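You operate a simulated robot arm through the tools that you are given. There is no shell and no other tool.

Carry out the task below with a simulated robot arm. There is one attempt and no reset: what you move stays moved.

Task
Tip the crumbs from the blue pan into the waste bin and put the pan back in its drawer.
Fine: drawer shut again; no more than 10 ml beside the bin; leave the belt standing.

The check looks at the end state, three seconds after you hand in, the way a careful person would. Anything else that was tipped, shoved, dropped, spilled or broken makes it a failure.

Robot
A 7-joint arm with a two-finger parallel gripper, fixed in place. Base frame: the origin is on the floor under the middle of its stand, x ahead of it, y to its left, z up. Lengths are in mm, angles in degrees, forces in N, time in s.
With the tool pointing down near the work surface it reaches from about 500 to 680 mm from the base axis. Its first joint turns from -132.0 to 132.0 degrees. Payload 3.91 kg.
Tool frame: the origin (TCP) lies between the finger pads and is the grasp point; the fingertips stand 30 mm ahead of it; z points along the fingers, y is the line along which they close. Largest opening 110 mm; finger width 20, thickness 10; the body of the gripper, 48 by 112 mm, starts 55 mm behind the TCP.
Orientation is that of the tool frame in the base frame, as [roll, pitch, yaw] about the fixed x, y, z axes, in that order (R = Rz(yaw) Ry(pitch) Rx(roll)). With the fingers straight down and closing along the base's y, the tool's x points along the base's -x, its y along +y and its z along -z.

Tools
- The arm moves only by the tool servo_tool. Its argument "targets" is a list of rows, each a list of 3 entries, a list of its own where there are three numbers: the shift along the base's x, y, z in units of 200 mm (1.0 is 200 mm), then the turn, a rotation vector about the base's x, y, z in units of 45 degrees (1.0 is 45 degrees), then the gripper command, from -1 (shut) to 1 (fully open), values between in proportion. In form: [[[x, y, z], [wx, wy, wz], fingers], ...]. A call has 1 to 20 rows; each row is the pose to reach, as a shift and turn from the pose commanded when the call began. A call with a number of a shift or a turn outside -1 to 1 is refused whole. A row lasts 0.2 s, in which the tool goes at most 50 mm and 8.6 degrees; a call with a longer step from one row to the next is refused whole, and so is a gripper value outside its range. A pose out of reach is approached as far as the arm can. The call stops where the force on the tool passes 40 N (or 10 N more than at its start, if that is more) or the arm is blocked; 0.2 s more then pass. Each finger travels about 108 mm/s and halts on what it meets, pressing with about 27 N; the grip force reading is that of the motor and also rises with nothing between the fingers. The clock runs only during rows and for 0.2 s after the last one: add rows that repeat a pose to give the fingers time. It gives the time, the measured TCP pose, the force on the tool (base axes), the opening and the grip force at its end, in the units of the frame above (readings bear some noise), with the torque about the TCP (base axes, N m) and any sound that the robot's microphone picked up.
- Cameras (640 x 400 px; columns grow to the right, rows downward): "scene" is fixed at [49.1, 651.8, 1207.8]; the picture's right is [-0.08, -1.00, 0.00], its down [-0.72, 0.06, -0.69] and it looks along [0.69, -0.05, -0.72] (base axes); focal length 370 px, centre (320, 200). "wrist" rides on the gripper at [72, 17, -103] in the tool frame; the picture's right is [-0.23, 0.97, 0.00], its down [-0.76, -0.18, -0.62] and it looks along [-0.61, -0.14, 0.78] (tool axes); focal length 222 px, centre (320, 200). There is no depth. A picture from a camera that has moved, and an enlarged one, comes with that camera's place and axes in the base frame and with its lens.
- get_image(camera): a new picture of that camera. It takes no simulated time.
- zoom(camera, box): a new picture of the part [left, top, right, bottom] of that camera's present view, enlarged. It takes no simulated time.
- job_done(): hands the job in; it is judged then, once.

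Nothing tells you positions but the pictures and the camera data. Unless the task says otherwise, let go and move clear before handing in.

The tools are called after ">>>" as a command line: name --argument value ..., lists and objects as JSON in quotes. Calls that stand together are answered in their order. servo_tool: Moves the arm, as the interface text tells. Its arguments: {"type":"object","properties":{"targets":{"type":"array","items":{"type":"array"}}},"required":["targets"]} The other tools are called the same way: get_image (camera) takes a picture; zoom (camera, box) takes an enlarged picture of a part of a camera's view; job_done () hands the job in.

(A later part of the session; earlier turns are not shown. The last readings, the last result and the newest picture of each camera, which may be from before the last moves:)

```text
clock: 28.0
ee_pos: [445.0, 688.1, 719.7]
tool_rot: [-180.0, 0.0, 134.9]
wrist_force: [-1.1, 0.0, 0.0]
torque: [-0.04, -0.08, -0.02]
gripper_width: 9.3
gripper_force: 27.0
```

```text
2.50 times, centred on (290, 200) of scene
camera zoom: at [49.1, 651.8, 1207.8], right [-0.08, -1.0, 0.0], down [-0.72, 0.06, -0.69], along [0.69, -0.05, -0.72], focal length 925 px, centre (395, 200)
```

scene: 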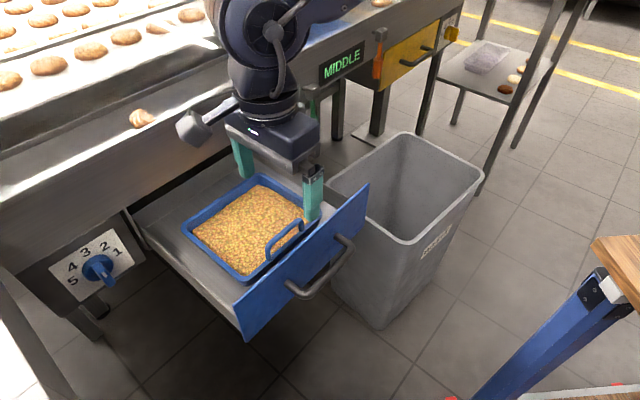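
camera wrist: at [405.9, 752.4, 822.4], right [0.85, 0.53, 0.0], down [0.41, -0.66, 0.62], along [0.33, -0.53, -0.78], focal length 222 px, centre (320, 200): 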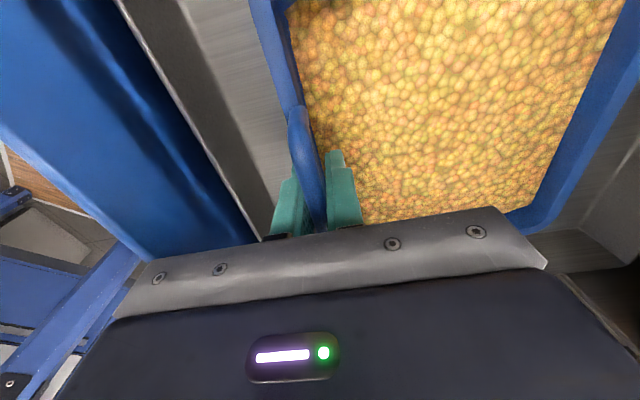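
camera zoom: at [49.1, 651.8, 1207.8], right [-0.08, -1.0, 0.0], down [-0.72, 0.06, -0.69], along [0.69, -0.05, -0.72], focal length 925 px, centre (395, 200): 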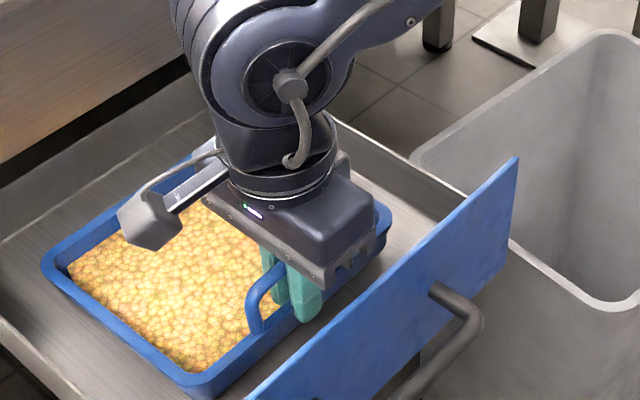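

The force reading barely changed, so I need to see whether the pan actually lifted, tilted, or slipped. Zooming in closely.

>>> zoom --camera "scene" --box '[200, 200, 320, 280]'

>>> zoom --camera "wrist" --box '[240, 60, 400, 240]'

```text
5.00 times, centred on (260, 240) of scene
camera zoom: at [49.1, 651.8, 1207.8], right [-0.08, -1.0, 0.0], down [-0.72, 0.06, -0.69], along [0.69, -0.05, -0.72], focal length 1850 px, centre (620, 0)
```

zoom: 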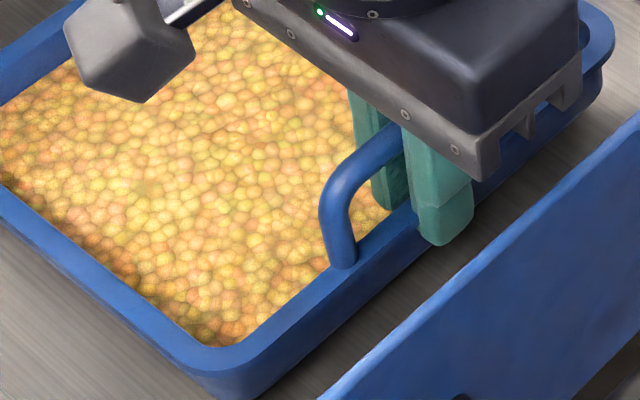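

```text
2.22 times, centred on (320, 150) of wrist
camera zoom: at [405.9, 752.4, 822.4], right [0.85, 0.53, 0.0], down [0.41, -0.66, 0.62], along [0.33, -0.53, -0.78], focal length 494 px, centre (320, 311)
```

zoom: 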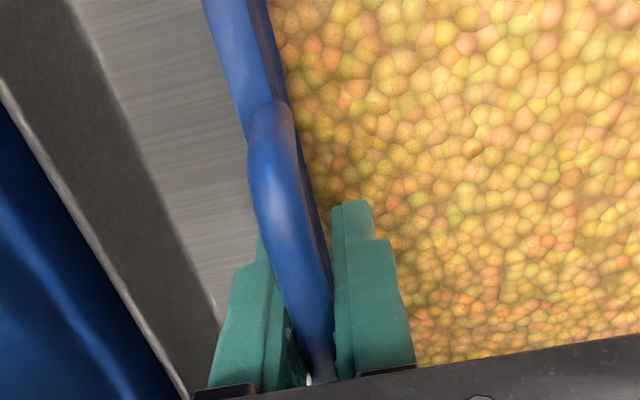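

The front of the pan seems to have risen a little. I'll lift another 12 mm and compare the rim, arch and back edges.

>>> servo_tool --targets '[[[0, 0, 0.02], [0, 0, 0], -1], [[0, 0, 0.04], [0, 0, 0], -1], [[0, 0, 0.06], [0, 0, 0], -1], [[0, 0, 0.06], [0, 0, 0], -1]]'

>>> zoom --camera "scene" --box '[200, 120, 380, 280]'

>>> zoom --camera "scene" --box '[200, 200, 320, 280]'

>>> get_image --camera "wrist"

```text
clock: 29.0
ee_pos: [445.9, 687.2, 731.1]
tool_rot: [-180.0, -0.1, 135.0]
wrist_force: [0.3, 0.6, -1.5]
torque: [-0.09, 0.09, 0.0]
gripper_width: 9.4
gripper_force: 27.7
```

```text
2.50 times, centred on (290, 200) of scene
camera zoom: at [49.1, 651.8, 1207.8], right [-0.08, -1.0, 0.0], down [-0.72, 0.06, -0.69], along [0.69, -0.05, -0.72], focal length 925 px, centre (395, 200)
```

zoom: 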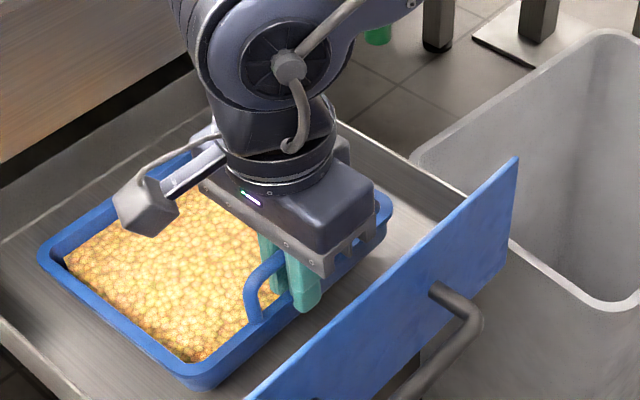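

```text
5.00 times, centred on (260, 240) of scene
camera zoom: at [49.1, 651.8, 1207.8], right [-0.08, -1.0, 0.0], down [-0.72, 0.06, -0.69], along [0.69, -0.05, -0.72], focal length 1850 px, centre (620, 0)
```

zoom: 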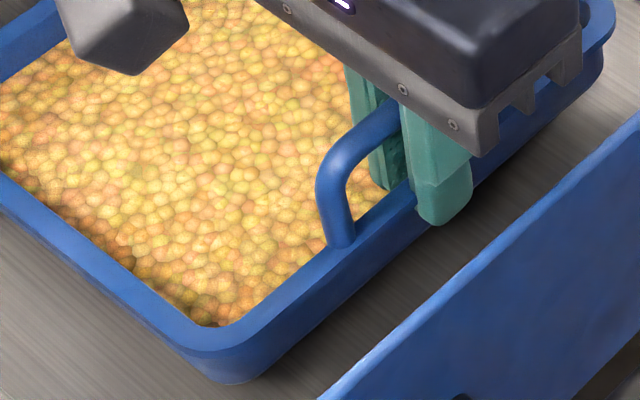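

```text
taken
camera wrist: at [405.9, 752.2, 833.9], right [0.85, 0.53, 0.0], down [0.41, -0.66, 0.62], along [0.33, -0.53, -0.78], focal length 222 px, centre (320, 200)
```

wrist: 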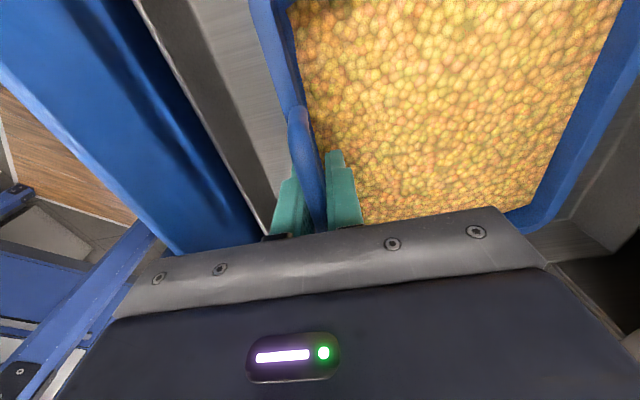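

The pan now rises level and rigid with the gripper, and it's light (~1.5 N). I'll lift it clear of the drawer front while easing it slightly away from the machine apron.

>>> servo_tool --targets '[[[-0.014, -0.014, 0.08], [0, 0, 0], -1], [[-0.028, -0.028, 0.17], [0, 0, 0], -1], [[-0.042, -0.042, 0.26], [0, 0, 0], -1], [[-0.057, -0.057, 0.35], [0, 0, 0], -1], [[-0.07, -0.07, 0.45], [0, 0, 0], -1], [[-0.07, -0.07, 0.55], [0, 0, 0], -1], [[-0.07, -0.07, 0.64], [0, 0, 0], -1], [[-0.07, -0.07, 0.7], [0, 0, 0], -1], [[-0.07, -0.07, 0.7], [0, 0, 0], -1]]'

>>> get_image --camera "scene"

>>> get_image --camera "wrist"

```text
clock: 31.0
ee_pos: [430.7, 674.4, 870.4]
tool_rot: [-179.9, -0.1, 135.0]
wrist_force: [-0.5, -0.5, -2.4]
torque: [-0.13, 0.12, -0.02]
gripper_width: 9.5
gripper_force: 26.9
```

```text
taken
```

scene: 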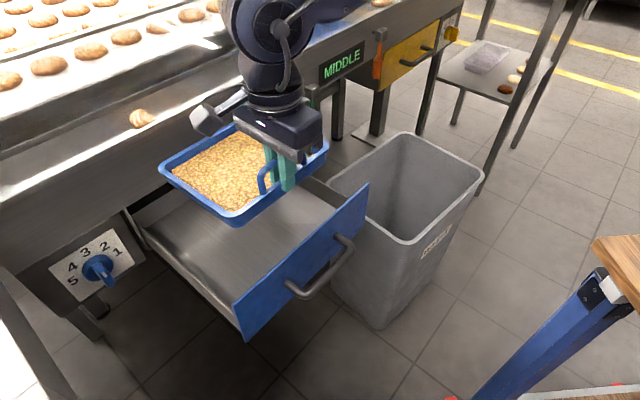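

```text
taken
camera wrist: at [391.8, 737.9, 974.2], right [0.85, 0.53, 0.0], down [0.41, -0.66, 0.62], along [0.33, -0.53, -0.78], focal length 222 px, centre (320, 200)
```

wrist: 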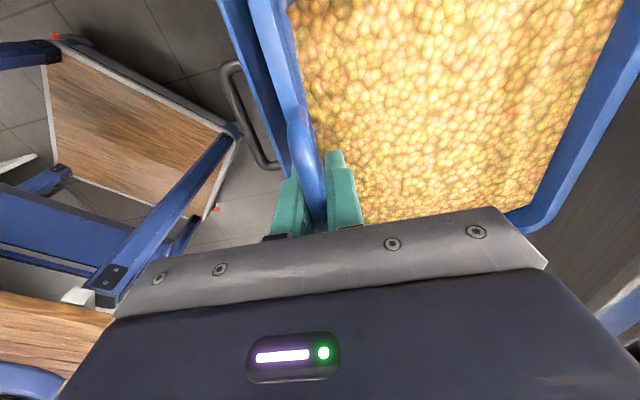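

The pan is lifted level above the open drawer with no spill. Next I'll retreat from the machine, keeping the pan level.

>>> servo_tool --targets '[[[-0.07, -0.07, 0.02], [0, 0, 0], -1], [[-0.16, -0.16, 0.04], [0, 0, 0], -1], [[-0.26, -0.26, 0.06], [0, 0, 0], -1], [[-0.36, -0.36, 0.08], [0, 0, 0], -1], [[-0.46, -0.46, 0.1], [0, 0, 0], -1], [[-0.53, -0.53, 0.1], [0, 0, 0], -1], [[-0.53, -0.53, 0.1], [0, 0, 0], -1]]'

>>> servo_tool --targets '[[[0, 0, 0], [0, 0, 0.1], -1], [[0, 0, 0], [0, 0, 0.22], -1], [[0, 0, 0], [0, 0, 0.36], -1], [[0, 0, 0], [0, 0, 0.5], -1], [[0, 0, 0], [0, 0, 0.64], -1], [[0, 0, 0], [0, 0, 0.78], -1], [[0, 0, 0], [0, 0, 0.9], -1], [[0, 0, 0], [0, 0, 1.0], -1]]'

>>> get_image --camera "scene"

>>> get_image --camera "wrist"

```text
clock: 32.6
ee_pos: [325.7, 568.0, 891.1]
tool_rot: [-179.8, 0.0, 135.0]
wrist_force: [0.4, 0.4, -2.4]
torque: [-0.09, 0.15, -0.02]
gripper_width: 9.3
gripper_force: 27.1
```

```text
clock: 34.4
ee_pos: [326.1, 566.9, 891.7]
tool_rot: [-179.9, 0.1, -179.9]
wrist_force: [-0.4, 0.3, -1.4]
torque: [-0.16, 0.02, 0.01]
gripper_width: 9.2
gripper_force: 27.2
```

```text
taken
```

scene: 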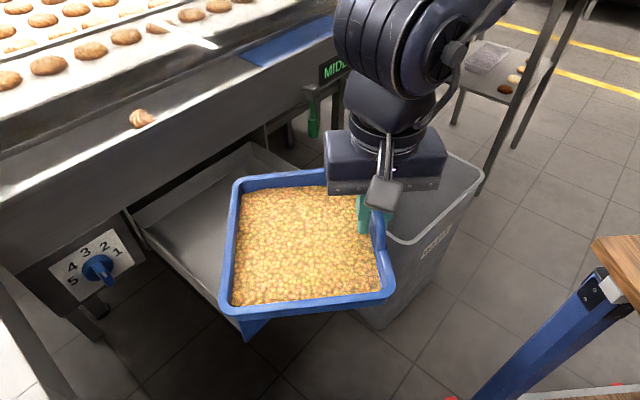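

```text
taken
camera wrist: at [252.8, 585.6, 994.4], right [0.23, 0.97, 0.0], down [0.76, -0.18, 0.62], along [0.61, -0.14, -0.78], focal length 222 px, centre (320, 200)
```

wrist: 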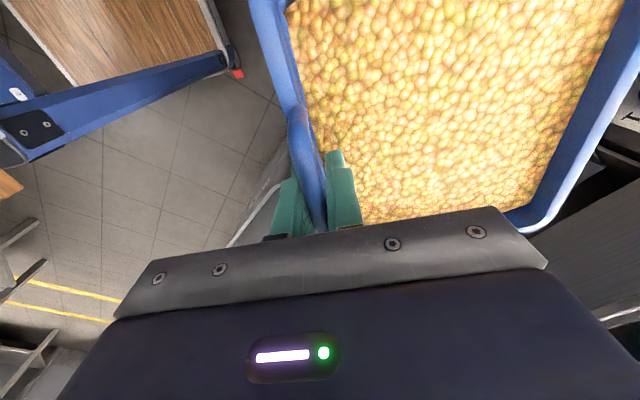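

The pan is level and clear of everything. I'll carry it toward the bin in slow, level steps while turning the wrist the remaining ~27°.

>>> servo_tool --targets '[[[0.09, -0.05, 0], [0, 0, 0.02], -1], [[0.2, -0.114, 0], [0, 0, 0.05], -1], [[0.31, -0.177, 0], [0, 0, 0.08], -1], [[0.42, -0.24, 0], [0, 0, 0.11], -1], [[0.53, -0.303, 0], [0, 0, 0.14], -1], [[0.64, -0.366, 0], [0, 0, 0.17], -1], [[0.72, -0.41, 0], [0, 0, 0.19], -1], [[0.77, -0.44, 0], [0, 0, 0.2], -1], [[0.77, -0.44, 0], [0, 0, 0.2], -1]]'

>>> servo_tool --targets '[[[0.09, -0.05, 0], [0, 0, 0.02], -1], [[0.2, -0.114, 0], [0, 0, 0.05], -1], [[0.31, -0.177, 0], [0, 0, 0.08], -1], [[0.42, -0.24, 0], [0, 0, 0.11], -1], [[0.53, -0.303, 0], [0, 0, 0.14], -1], [[0.64, -0.366, 0], [0, 0, 0.17], -1], [[0.72, -0.41, 0], [0, 0, 0.19], -1], [[0.77, -0.44, 0], [0, 0, 0.2], -1], [[0.77, -0.44, 0], [0, 0, 0.2], -1]]'

>>> get_image --camera "scene"

>>> get_image --camera "wrist"

```text
clock: 36.4
ee_pos: [480.3, 479.7, 890.8]
tool_rot: [-179.8, 0.0, -171.0]
wrist_force: [-0.3, 0.0, -1.6]
torque: [-0.13, -0.02, -0.02]
gripper_width: 9.9
gripper_force: 27.0
```

```text
clock: 38.4
ee_pos: [632.8, 392.2, 890.6]
tool_rot: [-179.9, -0.1, -162.1]
wrist_force: [0.5, -0.4, -2.1]
torque: [-0.12, -0.03, 0.02]
gripper_width: 9.2
gripper_force: 27.3
```

```text
taken
```

scene: 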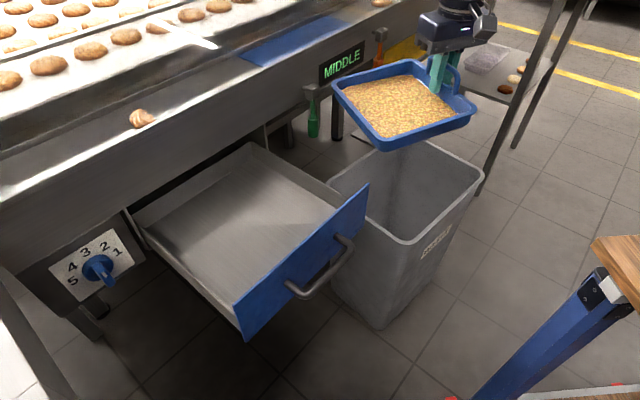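

```text
taken
camera wrist: at [559.2, 386.3, 994.4], right [-0.08, 1.0, 0.0], down [0.78, 0.07, 0.62], along [0.62, 0.05, -0.78], focal length 222 px, centre (320, 200)
```

wrist: 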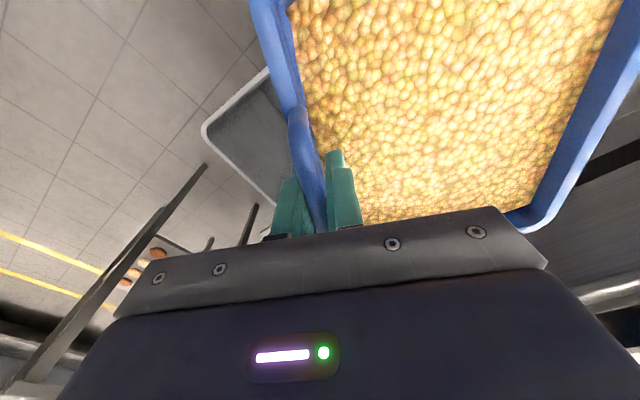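

The pan is at the bin; the rim now triangulates to z≈535 with the rim centre near (750, 372). I'll finish moving horizontally so the pan is centred over the opening, then lower.

>>> servo_tool --targets '[[[0.09, -0.048, 0], [0, 0, 0.02], -1], [[0.2, -0.106, 0], [0, 0, 0.05], -1], [[0.31, -0.164, 0], [0, 0, 0.08], -1], [[0.42, -0.222, 0], [0, 0, 0.11], -1], [[0.53, -0.28, 0], [0, 0, 0.14], -1], [[0.64, -0.339, 0], [0, 0, 0.17], -1], [[0.74, -0.392, 0], [0, 0, 0.19], -1], [[0.83, -0.44, 0], [0, 0, 0.2], -1], [[0.83, -0.44, 0], [0, 0, 0.2], -1]]'

>>> get_image --camera "scene"

>>> get_image --camera "wrist"

```text
clock: 40.4
ee_pos: [800.6, 303.1, 890.3]
tool_rot: [-179.8, 0.0, -153.0]
wrist_force: [0.6, 0.7, -1.6]
torque: [-0.14, -0.07, 0.01]
gripper_width: 9.3
gripper_force: 27.0
```

```text
taken
```

scene: 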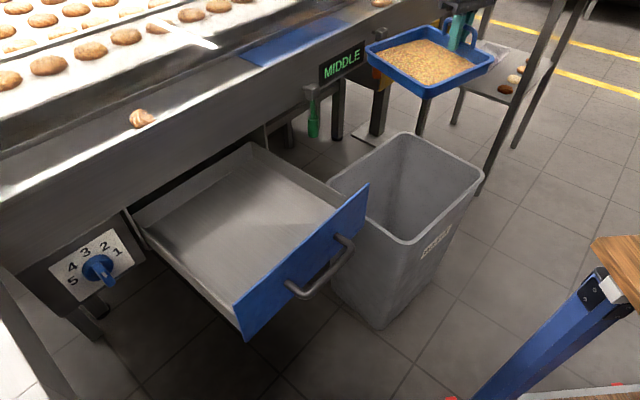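

```text
taken
camera wrist: at [727.7, 287.2, 993.7], right [-0.24, 0.97, 0.0], down [0.76, 0.19, 0.62], along [0.61, 0.15, -0.78], focal length 222 px, centre (320, 200)
```

wrist: 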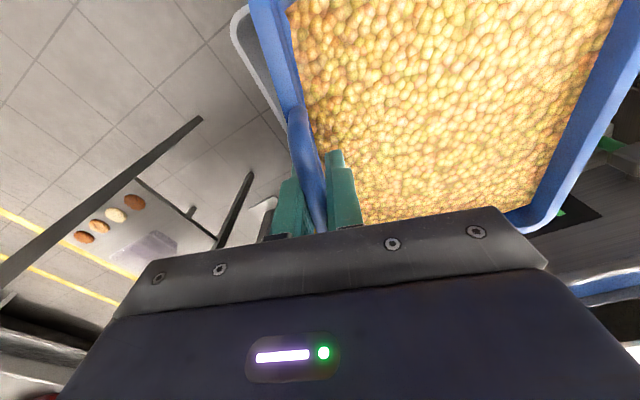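

The pan is over the bin's position, well away from the machine levers and the rack. Now I'll lower it straight down to z≈740, closer to the bin's mouth.

>>> servo_tool --targets '[[[0, 0, -0.08], [0, 0, 0], -1], [[0, 0, -0.19], [0, 0, 0], -1], [[0, 0, -0.3], [0, 0, 0], -1], [[0, 0, -0.41], [0, 0, 0], -1], [[0, 0, -0.52], [0, 0, 0], -1], [[0, 0, -0.63], [0, 0, 0], -1], [[0, 0, -0.71], [0, 0, 0], -1], [[0, 0, -0.75], [0, 0, 0], -1], [[0, 0, -0.75], [0, 0, 0], -1]]'

>>> get_image --camera "scene"

>>> get_image --camera "wrist"

>>> zoom --camera "scene" --box '[300, 20, 540, 260]'

```text
clock: 42.4
ee_pos: [799.5, 303.4, 740.5]
tool_rot: [-179.8, -0.1, -152.9]
wrist_force: [0.6, 0.4, -2.2]
torque: [-0.16, -0.03, 0.04]
gripper_width: 9.7
gripper_force: 26.7
```

```text
taken
```

scene: 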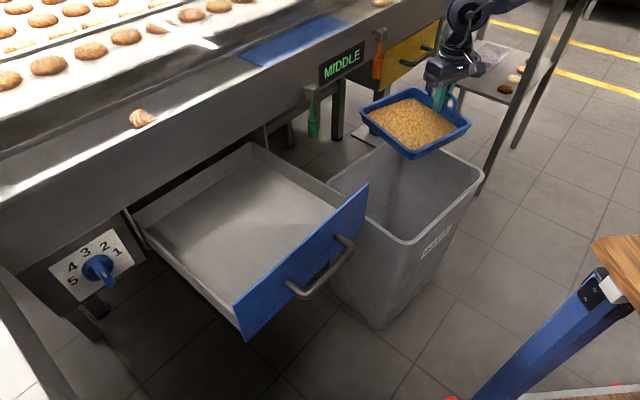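

```text
taken
camera wrist: at [727.0, 287.3, 844.0], right [-0.24, 0.97, 0.0], down [0.76, 0.19, 0.62], along [0.61, 0.15, -0.78], focal length 222 px, centre (320, 200)
```

wrist: 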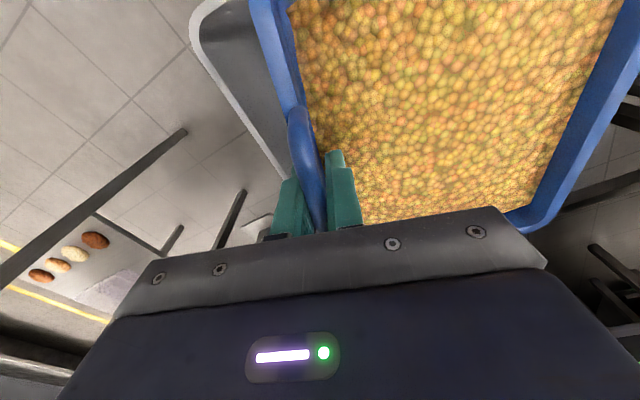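

```text
1.67 times, centred on (420, 140) of scene
camera zoom: at [49.1, 651.8, 1207.8], right [-0.08, -1.0, 0.0], down [-0.72, 0.06, -0.69], along [0.69, -0.05, -0.72], focal length 616 px, centre (153, 300)
```

zoom: 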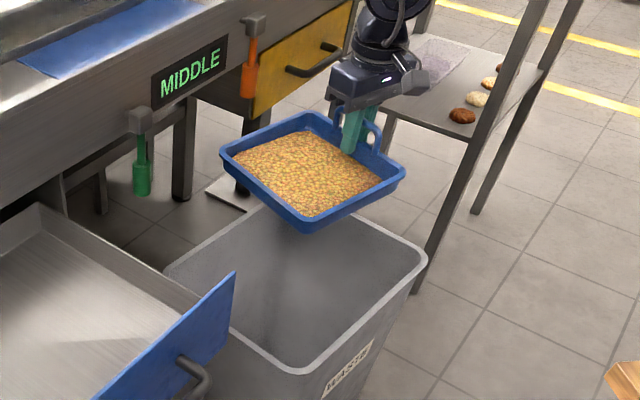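

The pan's pouring edge is just inside the bin's near edge. I'll move slightly farther out and lower while starting a small tilt (outer side up), then check that the pose is being reached.

>>> servo_tool --targets '[[[0.0446, 0.0227, -0.06], [0.012, -0.024, 0], -1], [[0.0891, 0.0454, -0.125], [0.025, -0.05, 0], -1], [[0.1203, 0.0613, -0.175], [0.038, -0.075, 0], -1], [[0.1337, 0.0681, -0.2], [0.05, -0.099, 0], -1], [[0.1337, 0.0681, -0.2], [0.05, -0.099, 0], -1]]'

>>> zoom --camera "scene" --box '[300, 20, 540, 260]'

>>> get_image --camera "wrist"

```text
clock: 43.6
ee_pos: [827.5, 316.3, 701.5]
tool_rot: [-179.9, 5.0, -153.1]
wrist_force: [-0.1, 0.1, -2.2]
torque: [-0.15, -0.06, -0.01]
gripper_width: 9.6
gripper_force: 26.7
```

```text
1.67 times, centred on (420, 140) of scene
camera zoom: at [49.1, 651.8, 1207.8], right [-0.08, -1.0, 0.0], down [-0.72, 0.06, -0.69], along [0.69, -0.05, -0.72], focal length 616 px, centre (153, 300)
```

zoom: 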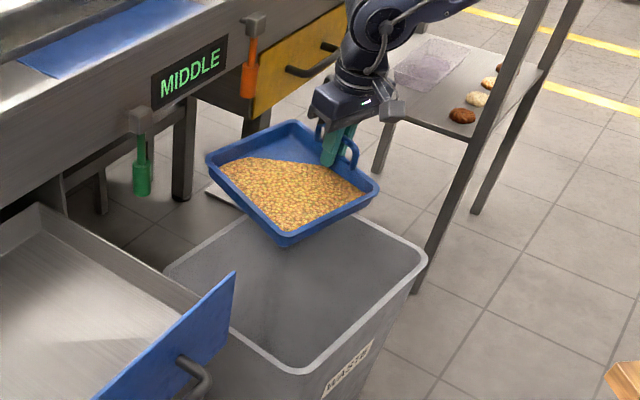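

```text
taken
camera wrist: at [746.0, 296.6, 797.4], right [-0.24, 0.97, 0.02], down [0.71, 0.16, 0.69], along [0.66, 0.18, -0.73], focal length 222 px, centre (320, 200)
```

wrist: 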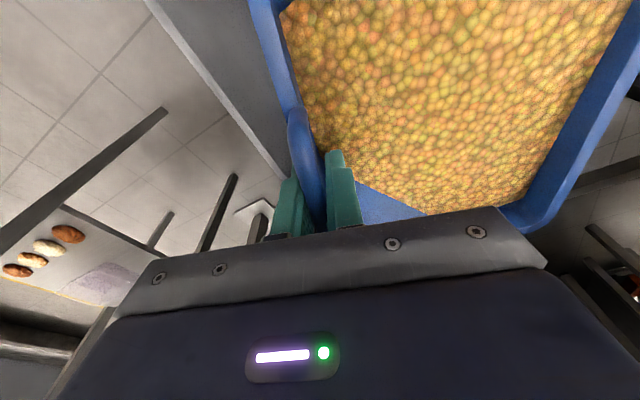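

The crumbs flow level like a liquid already at 5°, toward the pan's near edge, which sits well inside the bin mouth. I'll keep tilting slowly to 45°, holding the pouring edge over the middle of the bin.

>>> servo_tool --targets '[[[0, 0, 0], [0.0303, -0.0594, 0], -1], [[0, 0, 0], [0.0606, -0.1188, 0], -1], [[0, 0, 0], [0.0909, -0.1782, 0], -1], [[0, 0, 0], [0.1212, -0.2376, 0], -1], [[0, 0, 0], [0.1515, -0.297, 0], -1], [[0, 0, 0], [0.1818, -0.3564, 0], -1], [[-0.01, -0.005, 0], [0.2121, -0.4158, 0], -1], [[-0.015, -0.008, 0], [0.2424, -0.4752, 0], -1], [[-0.02, -0.01, 0], [0.2727, -0.5346, 0], -1], [[-0.025, -0.013, 0], [0.303, -0.594, 0], -1], [[-0.03, -0.016, 0], [0.3333, -0.6534, 0], -1], [[-0.036, -0.019, 0], [0.3636, -0.7128, 0], -1], [[-0.045, -0.023, 0], [0.404, -0.792, 0], -1], [[-0.045, -0.023, 0], [0.404, -0.792, 0], -1]]'

>>> get_image --camera "scene"

>>> zoom --camera "scene" --box '[300, 20, 540, 260]'

>>> get_image --camera "wrist"

```text
clock: 46.6
ee_pos: [816.7, 312.8, 701.1]
tool_rot: [-179.9, 45.0, -153.1]
wrist_force: [0.5, -1.0, -1.6]
torque: [-0.2, -0.01, -0.03]
gripper_width: 9.5
gripper_force: 26.7
```

```text
taken
```

scene: 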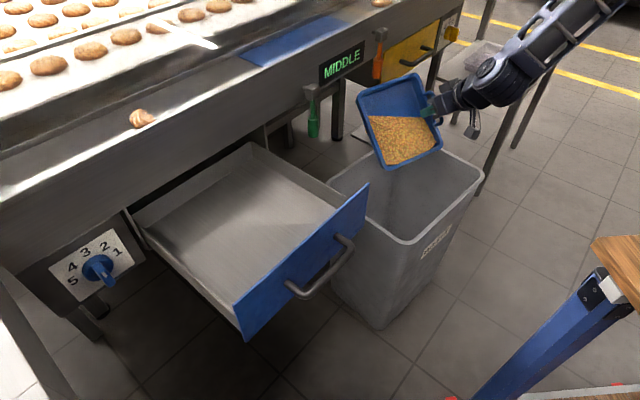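

```text
1.67 times, centred on (420, 140) of scene
camera zoom: at [49.1, 651.8, 1207.8], right [-0.08, -1.0, 0.0], down [-0.72, 0.06, -0.69], along [0.69, -0.05, -0.72], focal length 616 px, centre (153, 300)
```

zoom: 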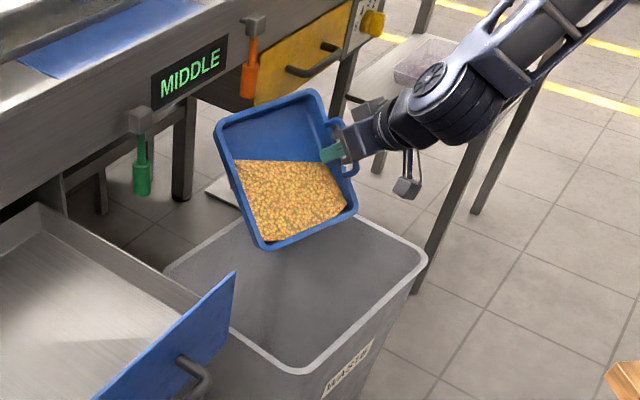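

```text
taken
camera wrist: at [698.2, 272.7, 722.8], right [-0.3, 0.94, 0.16], down [0.17, -0.11, 0.98], along [0.94, 0.32, -0.12], focal length 222 px, centre (320, 200)
```

wrist: 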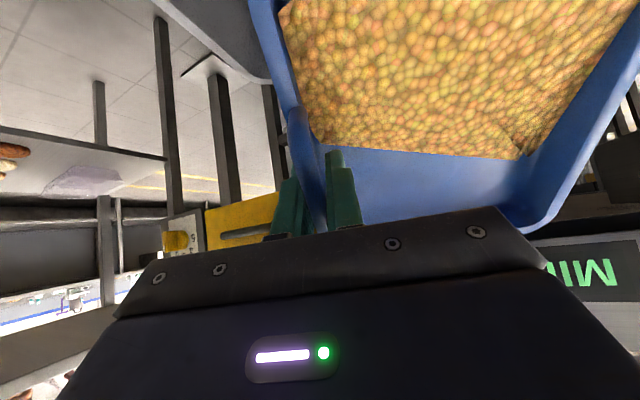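

At 45° the crumbs have gathered at the lower rim with nothing spilled yet. I'll continue slowly to 90°, pulling the tool back so the lip stays at mid-bin.

>>> servo_tool --targets '[[[-0.0161, -0.0082, 0.008], [0.0252, -0.0495, 0], -1], [[-0.0322, -0.0164, 0.016], [0.0505, -0.099, 0], -1], [[-0.0483, -0.0246, 0.024], [0.0757, -0.1485, 0], -1], [[-0.0644, -0.0328, 0.032], [0.101, -0.198, 0], -1], [[-0.0805, -0.041, 0.04], [0.1262, -0.2475, 0], -1], [[-0.0965, -0.0492, 0.048], [0.1514, -0.297, 0], -1], [[-0.1126, -0.0574, 0.056], [0.1767, -0.3465, 0], -1], [[-0.1287, -0.0656, 0.064], [0.2019, -0.396, 0], -1], [[-0.1448, -0.0738, 0.072], [0.2272, -0.4455, 0], -1], [[-0.1609, -0.082, 0.081], [0.2524, -0.495, 0], -1], [[-0.1609, -0.082, 0.081], [0.2524, -0.495, 0], -1]]'

>>> zoom --camera "scene" --box '[300, 20, 540, 260]'

>>> get_image --camera "wrist"

```text
clock: 49.0
ee_pos: [786.1, 296.0, 717.7]
tool_rot: [179.9, 70.0, -153.1]
wrist_force: [0.2, -1.0, -1.1]
torque: [-0.09, 0.0, 0.04]
gripper_width: 9.3
gripper_force: 26.7
```

```text
1.67 times, centred on (420, 140) of scene
camera zoom: at [49.1, 651.8, 1207.8], right [-0.08, -1.0, 0.0], down [-0.72, 0.06, -0.69], along [0.69, -0.05, -0.72], focal length 616 px, centre (153, 300)
```

zoom: 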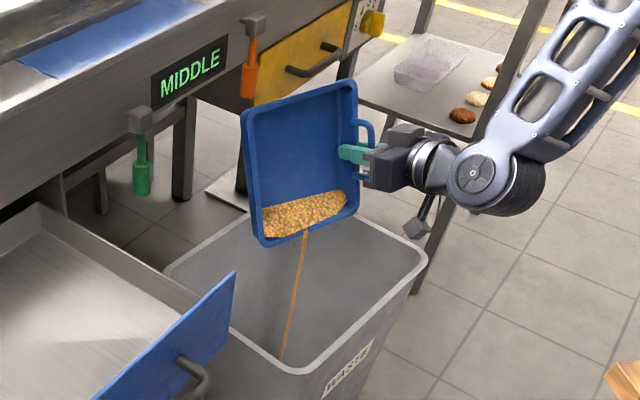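

```text
taken
camera wrist: at [668.3, 256.9, 684.2], right [-0.37, 0.9, 0.21], down [-0.21, -0.31, 0.93], along [0.9, 0.3, 0.3], focal length 222 px, centre (320, 200)
```

wrist: 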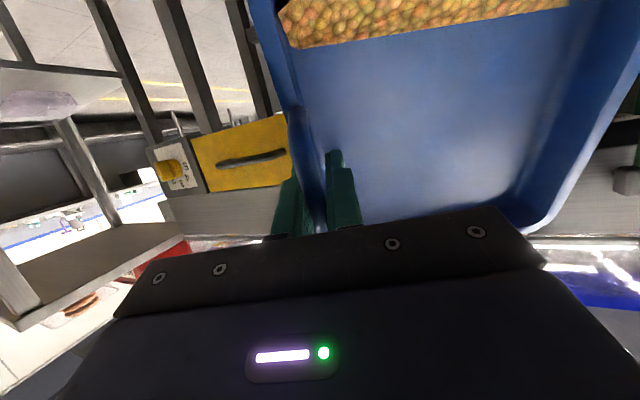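

The crumbs are streaming from the lip into the bin. I'll continue the tilt to 90° at the same slow pace.

>>> servo_tool --targets '[[[-0.0161, -0.0082, 0.008], [0.0252, -0.0495, 0], -1], [[-0.0322, -0.0164, 0.016], [0.0505, -0.099, 0], -1], [[-0.0483, -0.0246, 0.024], [0.0757, -0.1485, 0], -1], [[-0.0644, -0.0328, 0.032], [0.101, -0.198, 0], -1], [[-0.0805, -0.041, 0.04], [0.1262, -0.2475, 0], -1], [[-0.0965, -0.0492, 0.048], [0.1514, -0.297, 0], -1], [[-0.1126, -0.0574, 0.056], [0.1767, -0.3465, 0], -1], [[-0.1287, -0.0656, 0.064], [0.2019, -0.396, 0], -1], [[-0.1287, -0.0656, 0.064], [0.2019, -0.396, 0], -1], [[-0.1287, -0.0656, 0.064], [0.2019, -0.396, 0], -1], [[-0.1287, -0.0656, 0.064], [0.2019, -0.396, 0], -1]]'

>>> zoom --camera "scene" --box '[300, 20, 540, 260]'

>>> get_image --camera "wrist"

```text
clock: 51.4
ee_pos: [759.2, 282.4, 729.6]
tool_rot: [58.5, 89.9, 85.3]
wrist_force: [-0.1, 0.8, -1.2]
torque: [-0.13, -0.01, -0.02]
gripper_width: 9.4
gripper_force: 27.4
```

```text
1.67 times, centred on (420, 140) of scene
camera zoom: at [49.1, 651.8, 1207.8], right [-0.08, -1.0, 0.0], down [-0.72, 0.06, -0.69], along [0.69, -0.05, -0.72], focal length 616 px, centre (153, 300)
```

zoom: 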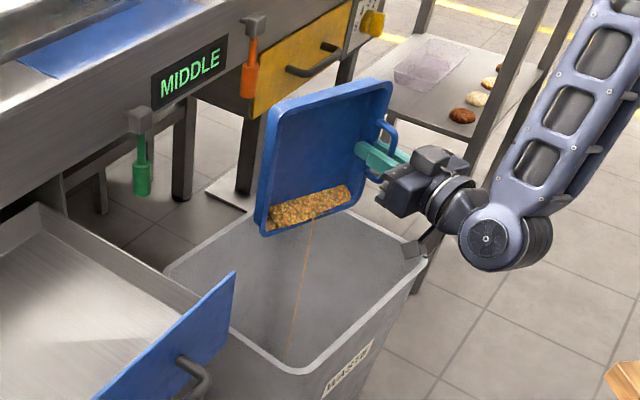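

```text
taken
camera wrist: at [659.5, 252.6, 657.0], right [-0.44, 0.87, 0.23], down [-0.48, -0.44, 0.76], along [0.76, 0.23, 0.61], focal length 222 px, centre (320, 200)
```

wrist: 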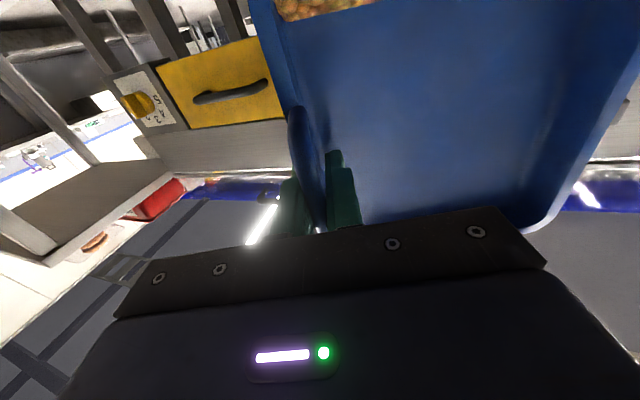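

At 90° about half to two-thirds is out and a thin stream still falls inside the bin. I'll continue past vertical to about 120° so the rest slides off.

>>> servo_tool --targets '[[[-0.0149, -0.0076, 0.01], [0.0252, -0.0495, 0], -1], [[-0.0297, -0.0151, 0.02], [0.0505, -0.099, 0], -1], [[-0.0446, -0.0227, 0.03], [0.0757, -0.1485, 0], -1], [[-0.0594, -0.0303, 0.04], [0.101, -0.198, 0], -1], [[-0.0743, -0.0378, 0.05], [0.1262, -0.2475, 0], -1], [[-0.0891, -0.0454, 0.06], [0.1514, -0.297, 0], -1], [[-0.104, -0.053, 0.07], [0.1767, -0.3465, 0], -1], [[-0.1188, -0.0605, 0.08], [0.2019, -0.396, 0], -1], [[-0.1337, -0.0681, 0.09], [0.2272, -0.4455, 0], -1], [[-0.1485, -0.0757, 0.1], [0.2524, -0.495, 0], -1], [[-0.1634, -0.0832, 0.11], [0.2777, -0.5445, 0], -1], [[-0.1782, -0.0908, 0.12], [0.3029, -0.594, 0], -1], [[-0.1782, -0.0908, 0.12], [0.3029, -0.594, 0], -1], [[-0.1782, -0.0908, 0.12], [0.3029, -0.594, 0], -1]]'

>>> zoom --camera "scene" --box '[300, 20, 540, 260]'

>>> get_image --camera "wrist"

>>> get_image --camera "scene"

```text
clock: 54.4
ee_pos: [725.2, 264.9, 753.1]
tool_rot: [0.2, 59.9, 27.0]
wrist_force: [0.4, -0.5, -0.6]
torque: [-0.11, -0.01, -0.03]
gripper_width: 9.0
gripper_force: 27.5
```

```text
1.67 times, centred on (420, 140) of scene
camera zoom: at [49.1, 651.8, 1207.8], right [-0.08, -1.0, 0.0], down [-0.72, 0.06, -0.69], along [0.69, -0.05, -0.72], focal length 616 px, centre (153, 300)
```

zoom: 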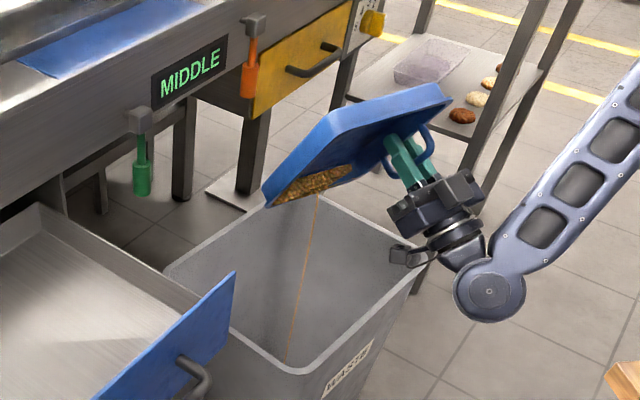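

```text
taken
camera wrist: at [668.4, 257.4, 639.4], right [-0.54, 0.82, 0.2], down [-0.74, -0.58, 0.35], along [0.4, 0.04, 0.92], focal length 222 px, centre (320, 200)
```

wrist: 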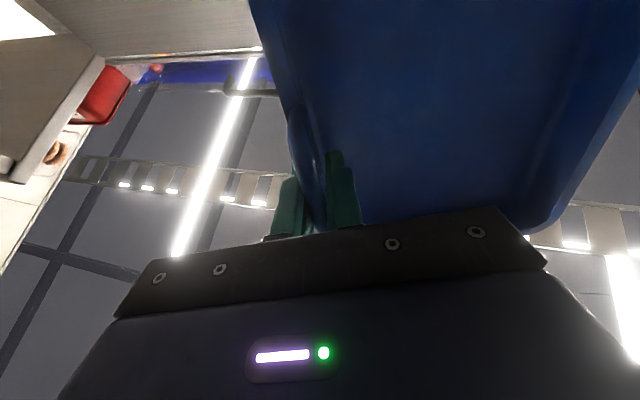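

```text
taken
```

scene: 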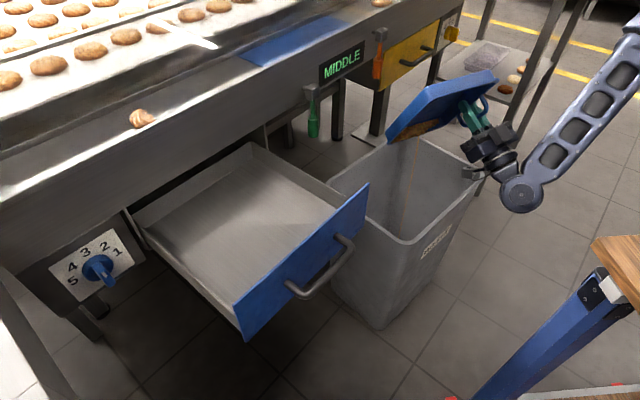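

The pan is past vertical and a thin stream is still falling into the bin. I'll hold here a couple of seconds to let it drain.

>>> servo_tool --targets '[[[0, 0, 0], [0, 0, 0], -1], [[0, 0, 0], [0, 0, 0], -1], [[0, 0, 0], [0, 0, 0], -1], [[0, 0, 0], [0, 0, 0], -1], [[0, 0, 0], [0, 0, 0], -1], [[0, 0, 0], [0, 0, 0], -1], [[0, 0, 0], [0, 0, 0], -1], [[0, 0, 0], [0, 0, 0], -1], [[0, 0, 0], [0, 0, 0], -1], [[0, 0, 0], [0, 0, 0], -1]]'

>>> zoom --camera "scene" --box '[360, 50, 500, 170]'

>>> zoom --camera "scene" --box '[300, 20, 540, 260]'

```text
clock: 56.6
ee_pos: [723.7, 265.9, 753.3]
tool_rot: [0.3, 60.0, 27.0]
wrist_force: [0.0, -0.5, -0.4]
torque: [-0.09, 0.0, 0.03]
gripper_width: 9.0
gripper_force: 27.5
```

```text
3.33 times, centred on (430, 110) of scene
camera zoom: at [49.1, 651.8, 1207.8], right [-0.08, -1.0, 0.0], down [-0.72, 0.06, -0.69], along [0.69, -0.05, -0.72], focal length 1233 px, centre (-47, 500)
```

zoom: 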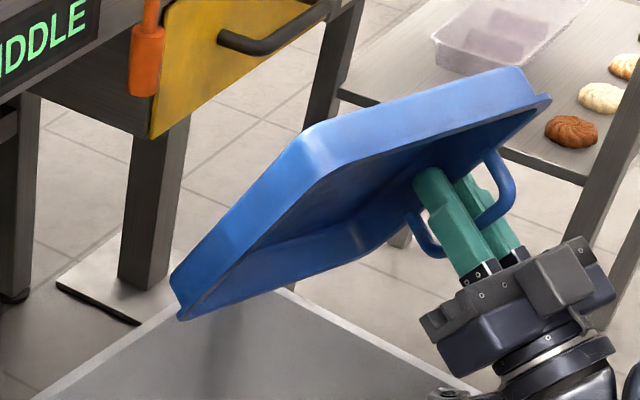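

```text
1.67 times, centred on (420, 140) of scene
camera zoom: at [49.1, 651.8, 1207.8], right [-0.08, -1.0, 0.0], down [-0.72, 0.06, -0.69], along [0.69, -0.05, -0.72], focal length 616 px, centre (153, 300)
```

zoom: 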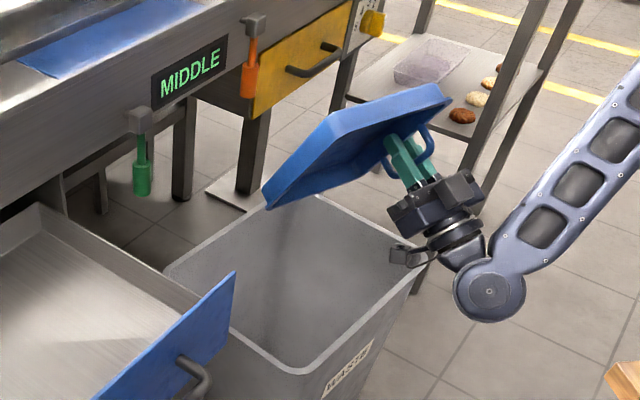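

The pan is empty and the stream has stopped, all inside the bin. I'll level the pan again while rising.

>>> servo_tool --targets '[[[0.015, 0.008, 0.04], [-0.067, 0.132, 0], -1], [[0.03, 0.015, 0.08], [-0.135, 0.264, 0], -1], [[0.045, 0.023, 0.12], [-0.202, 0.396, 0], -1], [[0.06, 0.03, 0.16], [-0.269, 0.528, 0], -1], [[0.075, 0.038, 0.2], [-0.336, 0.66, 0], -1], [[0.09, 0.046, 0.22], [-0.4036, 0.792, 0], -1]]'

>>> servo_tool --targets '[[[0.015, 0.008, 0.04], [-0.067, 0.132, 0], -1], [[0.03, 0.015, 0.08], [-0.135, 0.264, 0], -1], [[0.045, 0.023, 0.12], [-0.202, 0.396, 0], -1], [[0.06, 0.03, 0.16], [-0.269, 0.528, 0], -1], [[0.075, 0.038, 0.2], [-0.336, 0.66, 0], -1], [[0.09, 0.046, 0.22], [-0.4036, 0.792, 0], -1]]'

>>> servo_tool --targets '[[[0, 0, 0.04], [-0.067, 0.132, 0], -1], [[0, 0, 0.08], [-0.135, 0.264, 0], -1], [[0, 0, 0.12], [-0.202, 0.396, 0], -1], [[0, 0, 0.16], [-0.269, 0.528, 0], -1], [[0, 0, 0.2], [-0.336, 0.66, 0], -1], [[0, 0, 0.24], [-0.4036, 0.792, 0], -1], [[0, 0, 0.24], [-0.4036, 0.792, 0], -1]]'

>>> get_image --camera "scene"

>>> get_image --camera "wrist"

>>> zoom --camera "scene" --box '[300, 0, 540, 260]'

```text
clock: 58.0
ee_pos: [742.3, 272.8, 797.6]
tool_rot: [179.6, 79.9, -153.5]
wrist_force: [0.7, 0.2, -1.9]
torque: [-0.11, -0.02, 0.05]
gripper_width: 9.0
gripper_force: 27.0
```

```text
clock: 59.4
ee_pos: [759.2, 282.7, 841.9]
tool_rot: [180.0, 39.8, -153.2]
wrist_force: [1.4, 0.9, -1.9]
torque: [-0.02, 0.01, 0.01]
gripper_width: 9.0
gripper_force: 26.7
```

```text
clock: 61.0
ee_pos: [759.1, 283.2, 889.9]
tool_rot: [180.0, 0.1, -153.2]
wrist_force: [-0.2, 0.2, -1.5]
torque: [-0.09, -0.06, 0.02]
gripper_width: 9.2
gripper_force: 27.8
```

```text
taken
```

scene: 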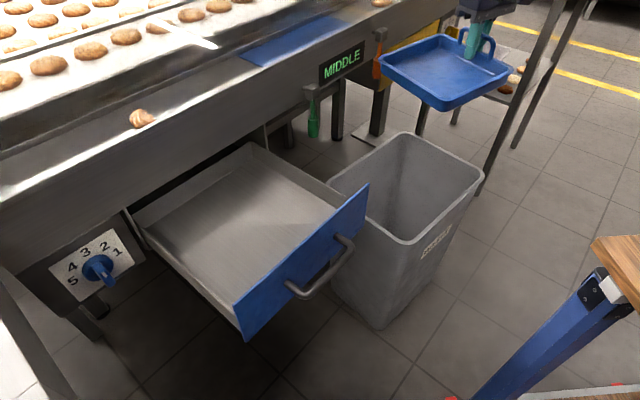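

```text
taken
camera wrist: at [686.8, 266.7, 993.4], right [-0.24, 0.97, 0.0], down [0.76, 0.19, 0.62], along [0.61, 0.15, -0.78], focal length 222 px, centre (320, 200)
```

wrist: 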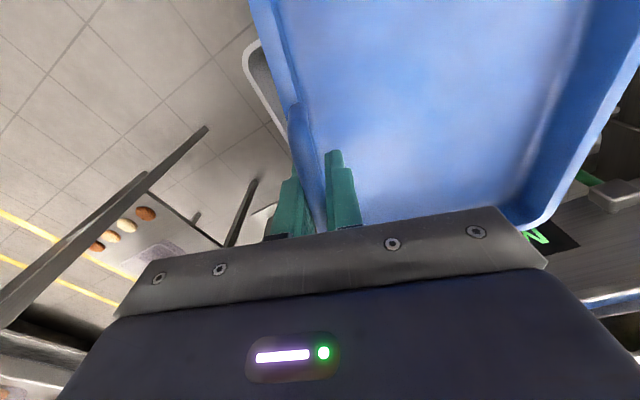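

```text
1.54 times, centred on (420, 130) of scene
camera zoom: at [49.1, 651.8, 1207.8], right [-0.08, -1.0, 0.0], down [-0.72, 0.06, -0.69], along [0.69, -0.05, -0.72], focal length 569 px, centre (166, 308)
```

zoom: 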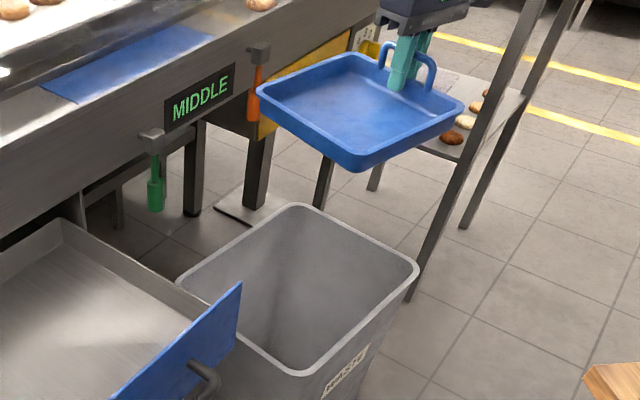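

The pan is empty, still held, and there's nothing visible spilled around the bin. I'll retrace the path back toward the drawer.

>>> servo_tool --targets '[[[-0.09, 0.059, 0], [0, 0, -0.02], -1], [[-0.21, 0.138, 0], [0, 0, -0.05], -1], [[-0.33, 0.217, 0], [0, 0, -0.08], -1], [[-0.45, 0.296, 0], [0, 0, -0.11], -1], [[-0.57, 0.374, 0], [0, 0, -0.15], -1], [[-0.67, 0.44, 0], [0, 0, -0.18], -1], [[-0.72, 0.473, 0], [0, 0, -0.2], -1]]'

>>> servo_tool --targets '[[[-0.09, 0.059, 0], [0, 0, -0.02], -1], [[-0.21, 0.138, 0], [0, 0, -0.05], -1], [[-0.33, 0.217, 0], [0, 0, -0.08], -1], [[-0.45, 0.296, 0], [0, 0, -0.11], -1], [[-0.57, 0.374, 0], [0, 0, -0.15], -1], [[-0.67, 0.44, 0], [0, 0, -0.18], -1], [[-0.72, 0.473, 0], [0, 0, -0.2], -1]]'

>>> servo_tool --targets '[[[-0.09, 0.059, 0], [0, 0, -0.02], -1], [[-0.21, 0.138, 0], [0, 0, -0.05], -1], [[-0.33, 0.217, 0], [0, 0, -0.08], -1], [[-0.45, 0.296, 0], [0, 0, -0.11], -1], [[-0.57, 0.374, 0], [0, 0, -0.15], -1], [[-0.67, 0.44, 0], [0, 0, -0.18], -1], [[-0.72, 0.473, 0], [0, 0, -0.2], -1], [[-0.72, 0.473, 0], [0, 0, -0.2], -1]]'

>>> get_image --camera "scene"

```text
clock: 62.6
ee_pos: [614.9, 377.8, 889.7]
tool_rot: [-180.0, 0.0, -162.1]
wrist_force: [-1.1, 0.7, -0.4]
torque: [-0.07, -0.03, -0.02]
gripper_width: 9.0
gripper_force: 27.5
```

```text
clock: 64.2
ee_pos: [471.1, 472.4, 891.7]
tool_rot: [-179.9, 0.0, -171.2]
wrist_force: [0.5, 1.2, -2.2]
torque: [-0.05, 0.0, -0.03]
gripper_width: 9.1
gripper_force: 27.0
```

```text
clock: 66.0
ee_pos: [325.9, 566.3, 890.0]
tool_rot: [-179.9, 0.0, 179.9]
wrist_force: [0.4, -0.5, -2.2]
torque: [-0.07, 0.02, -0.02]
gripper_width: 9.0
gripper_force: 26.8
```

```text
taken
```

scene: 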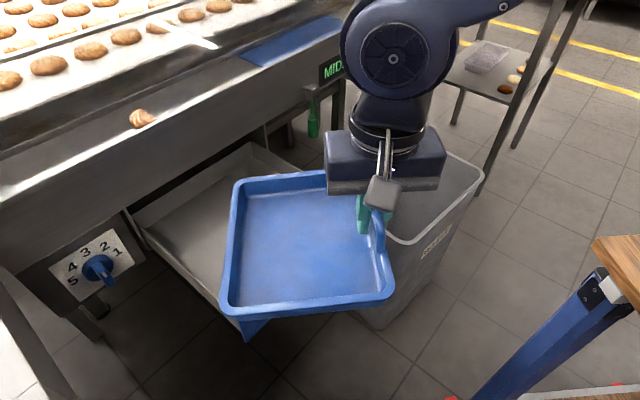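

The pan is back in front of the drawer. Now I'll undo the 45° wrist turn and move forward over the open drawer.

>>> servo_tool --targets '[[[0, 0, 0], [0, 0, -0.1], -1], [[0, 0, 0], [0, 0, -0.24], -1], [[0, 0, 0], [0, 0, -0.4], -1], [[0, 0, 0], [0, 0, -0.56], -1], [[0, 0, 0], [0, 0, -0.72], -1], [[0, 0, 0], [0, 0, -0.88], -1], [[0, 0, 0], [0, 0, -1.0], -1]]'

>>> servo_tool --targets '[[[0.08, 0.08, 0], [0, 0, 0], -1], [[0.18, 0.18, -0.02], [0, 0, 0], -1], [[0.28, 0.28, -0.05], [0, 0, 0], -1], [[0.38, 0.38, -0.08], [0, 0, 0], -1], [[0.48, 0.48, -0.1], [0, 0, 0], -1], [[0.524, 0.536, -0.1], [0, 0, 0], -1], [[0.524, 0.536, -0.1], [0, 0, 0], -1]]'

>>> get_image --camera "scene"

>>> zoom --camera "scene" --box '[120, 100, 380, 340]'

>>> get_image --camera "wrist"

```text
clock: 67.6
ee_pos: [328.5, 567.4, 889.5]
tool_rot: [-179.9, 0.0, 134.8]
wrist_force: [-0.6, -0.1, -1.8]
torque: [-0.07, 0.07, 0.03]
gripper_width: 8.9
gripper_force: 27.1
```

```text
clock: 69.2
ee_pos: [433.6, 675.3, 870.5]
tool_rot: [-179.8, 0.0, 135.0]
wrist_force: [0.2, -0.7, -1.6]
torque: [-0.05, 0.07, -0.01]
gripper_width: 9.0
gripper_force: 26.8
```

```text
taken
```

scene: 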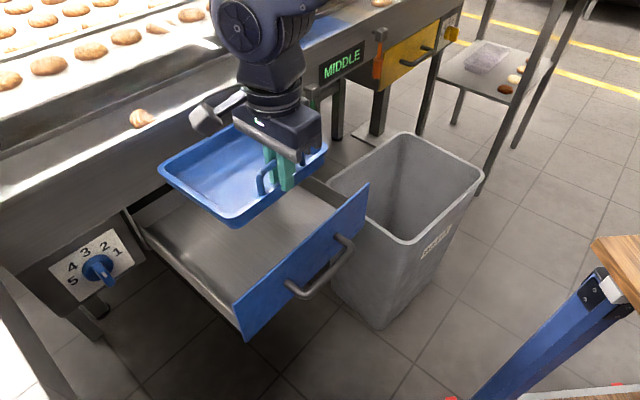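

```text
1.67 times, centred on (250, 220) of scene
camera zoom: at [49.1, 651.8, 1207.8], right [-0.08, -1.0, 0.0], down [-0.72, 0.06, -0.69], along [0.69, -0.05, -0.72], focal length 616 px, centre (437, 167)
```

zoom: 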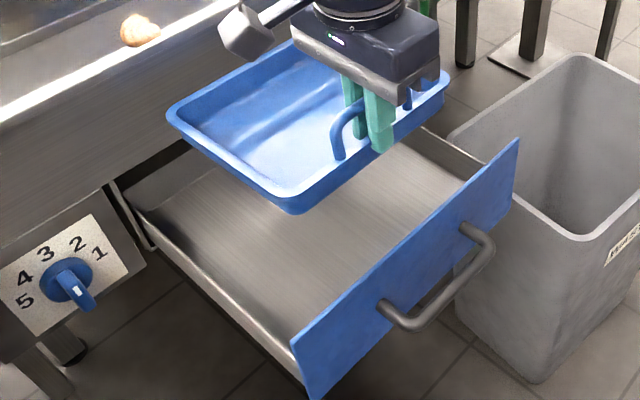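

```text
taken
camera wrist: at [393.2, 739.1, 973.3], right [0.85, 0.53, 0.0], down [0.41, -0.66, 0.62], along [0.33, -0.53, -0.78], focal length 222 px, centre (320, 200)
```

wrist: 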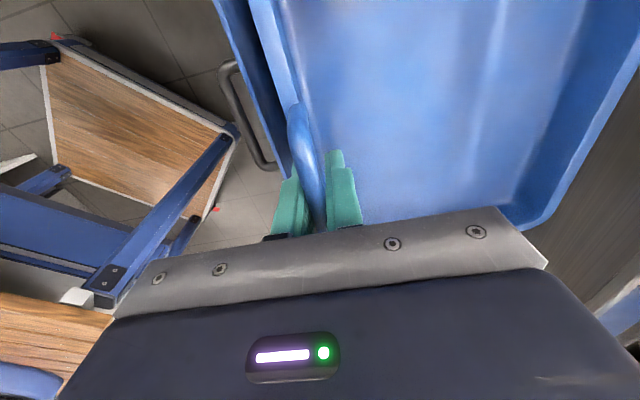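

The pan is lined up over its drawer. I'll lower it along the reverse of the lift path to just above the drawer floor.

>>> servo_tool --targets '[[[0, 0, -0.1], [0, 0, 0], -1], [[0, 0, -0.22], [0, 0, 0], -1], [[0, 0, -0.35], [0, 0, 0], -1], [[0.021, 0.021, -0.425], [0, 0, 0], -1], [[0.042, 0.042, -0.5], [0, 0, 0], -1], [[0.06, 0.06, -0.575], [0, 0, 0], -1], [[0.06, 0.06, -0.64], [0, 0, 0], -1], [[0.06, 0.06, -0.69], [0, 0, 0], -1], [[0.06, 0.06, -0.69], [0, 0, 0], -1]]'

>>> zoom --camera "scene" --box '[180, 140, 360, 290]'

>>> get_image --camera "wrist"

```text
clock: 71.2
ee_pos: [444.1, 686.3, 731.5]
tool_rot: [-179.9, 0.0, 135.0]
wrist_force: [-0.9, 0.4, -0.8]
torque: [-0.04, 0.08, -0.01]
gripper_width: 9.0
gripper_force: 27.1
```

```text
2.67 times, centred on (270, 215) of scene
camera zoom: at [49.1, 651.8, 1207.8], right [-0.08, -1.0, 0.0], down [-0.72, 0.06, -0.69], along [0.69, -0.05, -0.72], focal length 986 px, centre (453, 160)
```

zoom: 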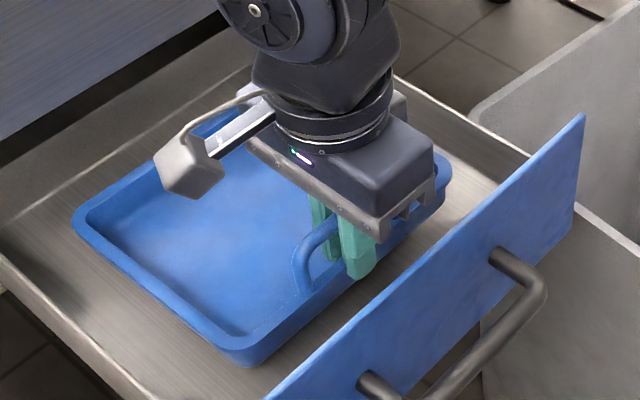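

```text
taken
camera wrist: at [405.2, 751.0, 835.0], right [0.85, 0.53, 0.0], down [0.41, -0.66, 0.62], along [0.33, -0.53, -0.78], focal length 222 px, centre (320, 200)
```

wrist: 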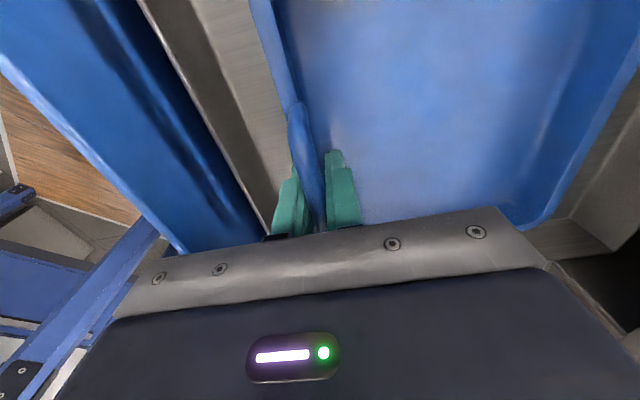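

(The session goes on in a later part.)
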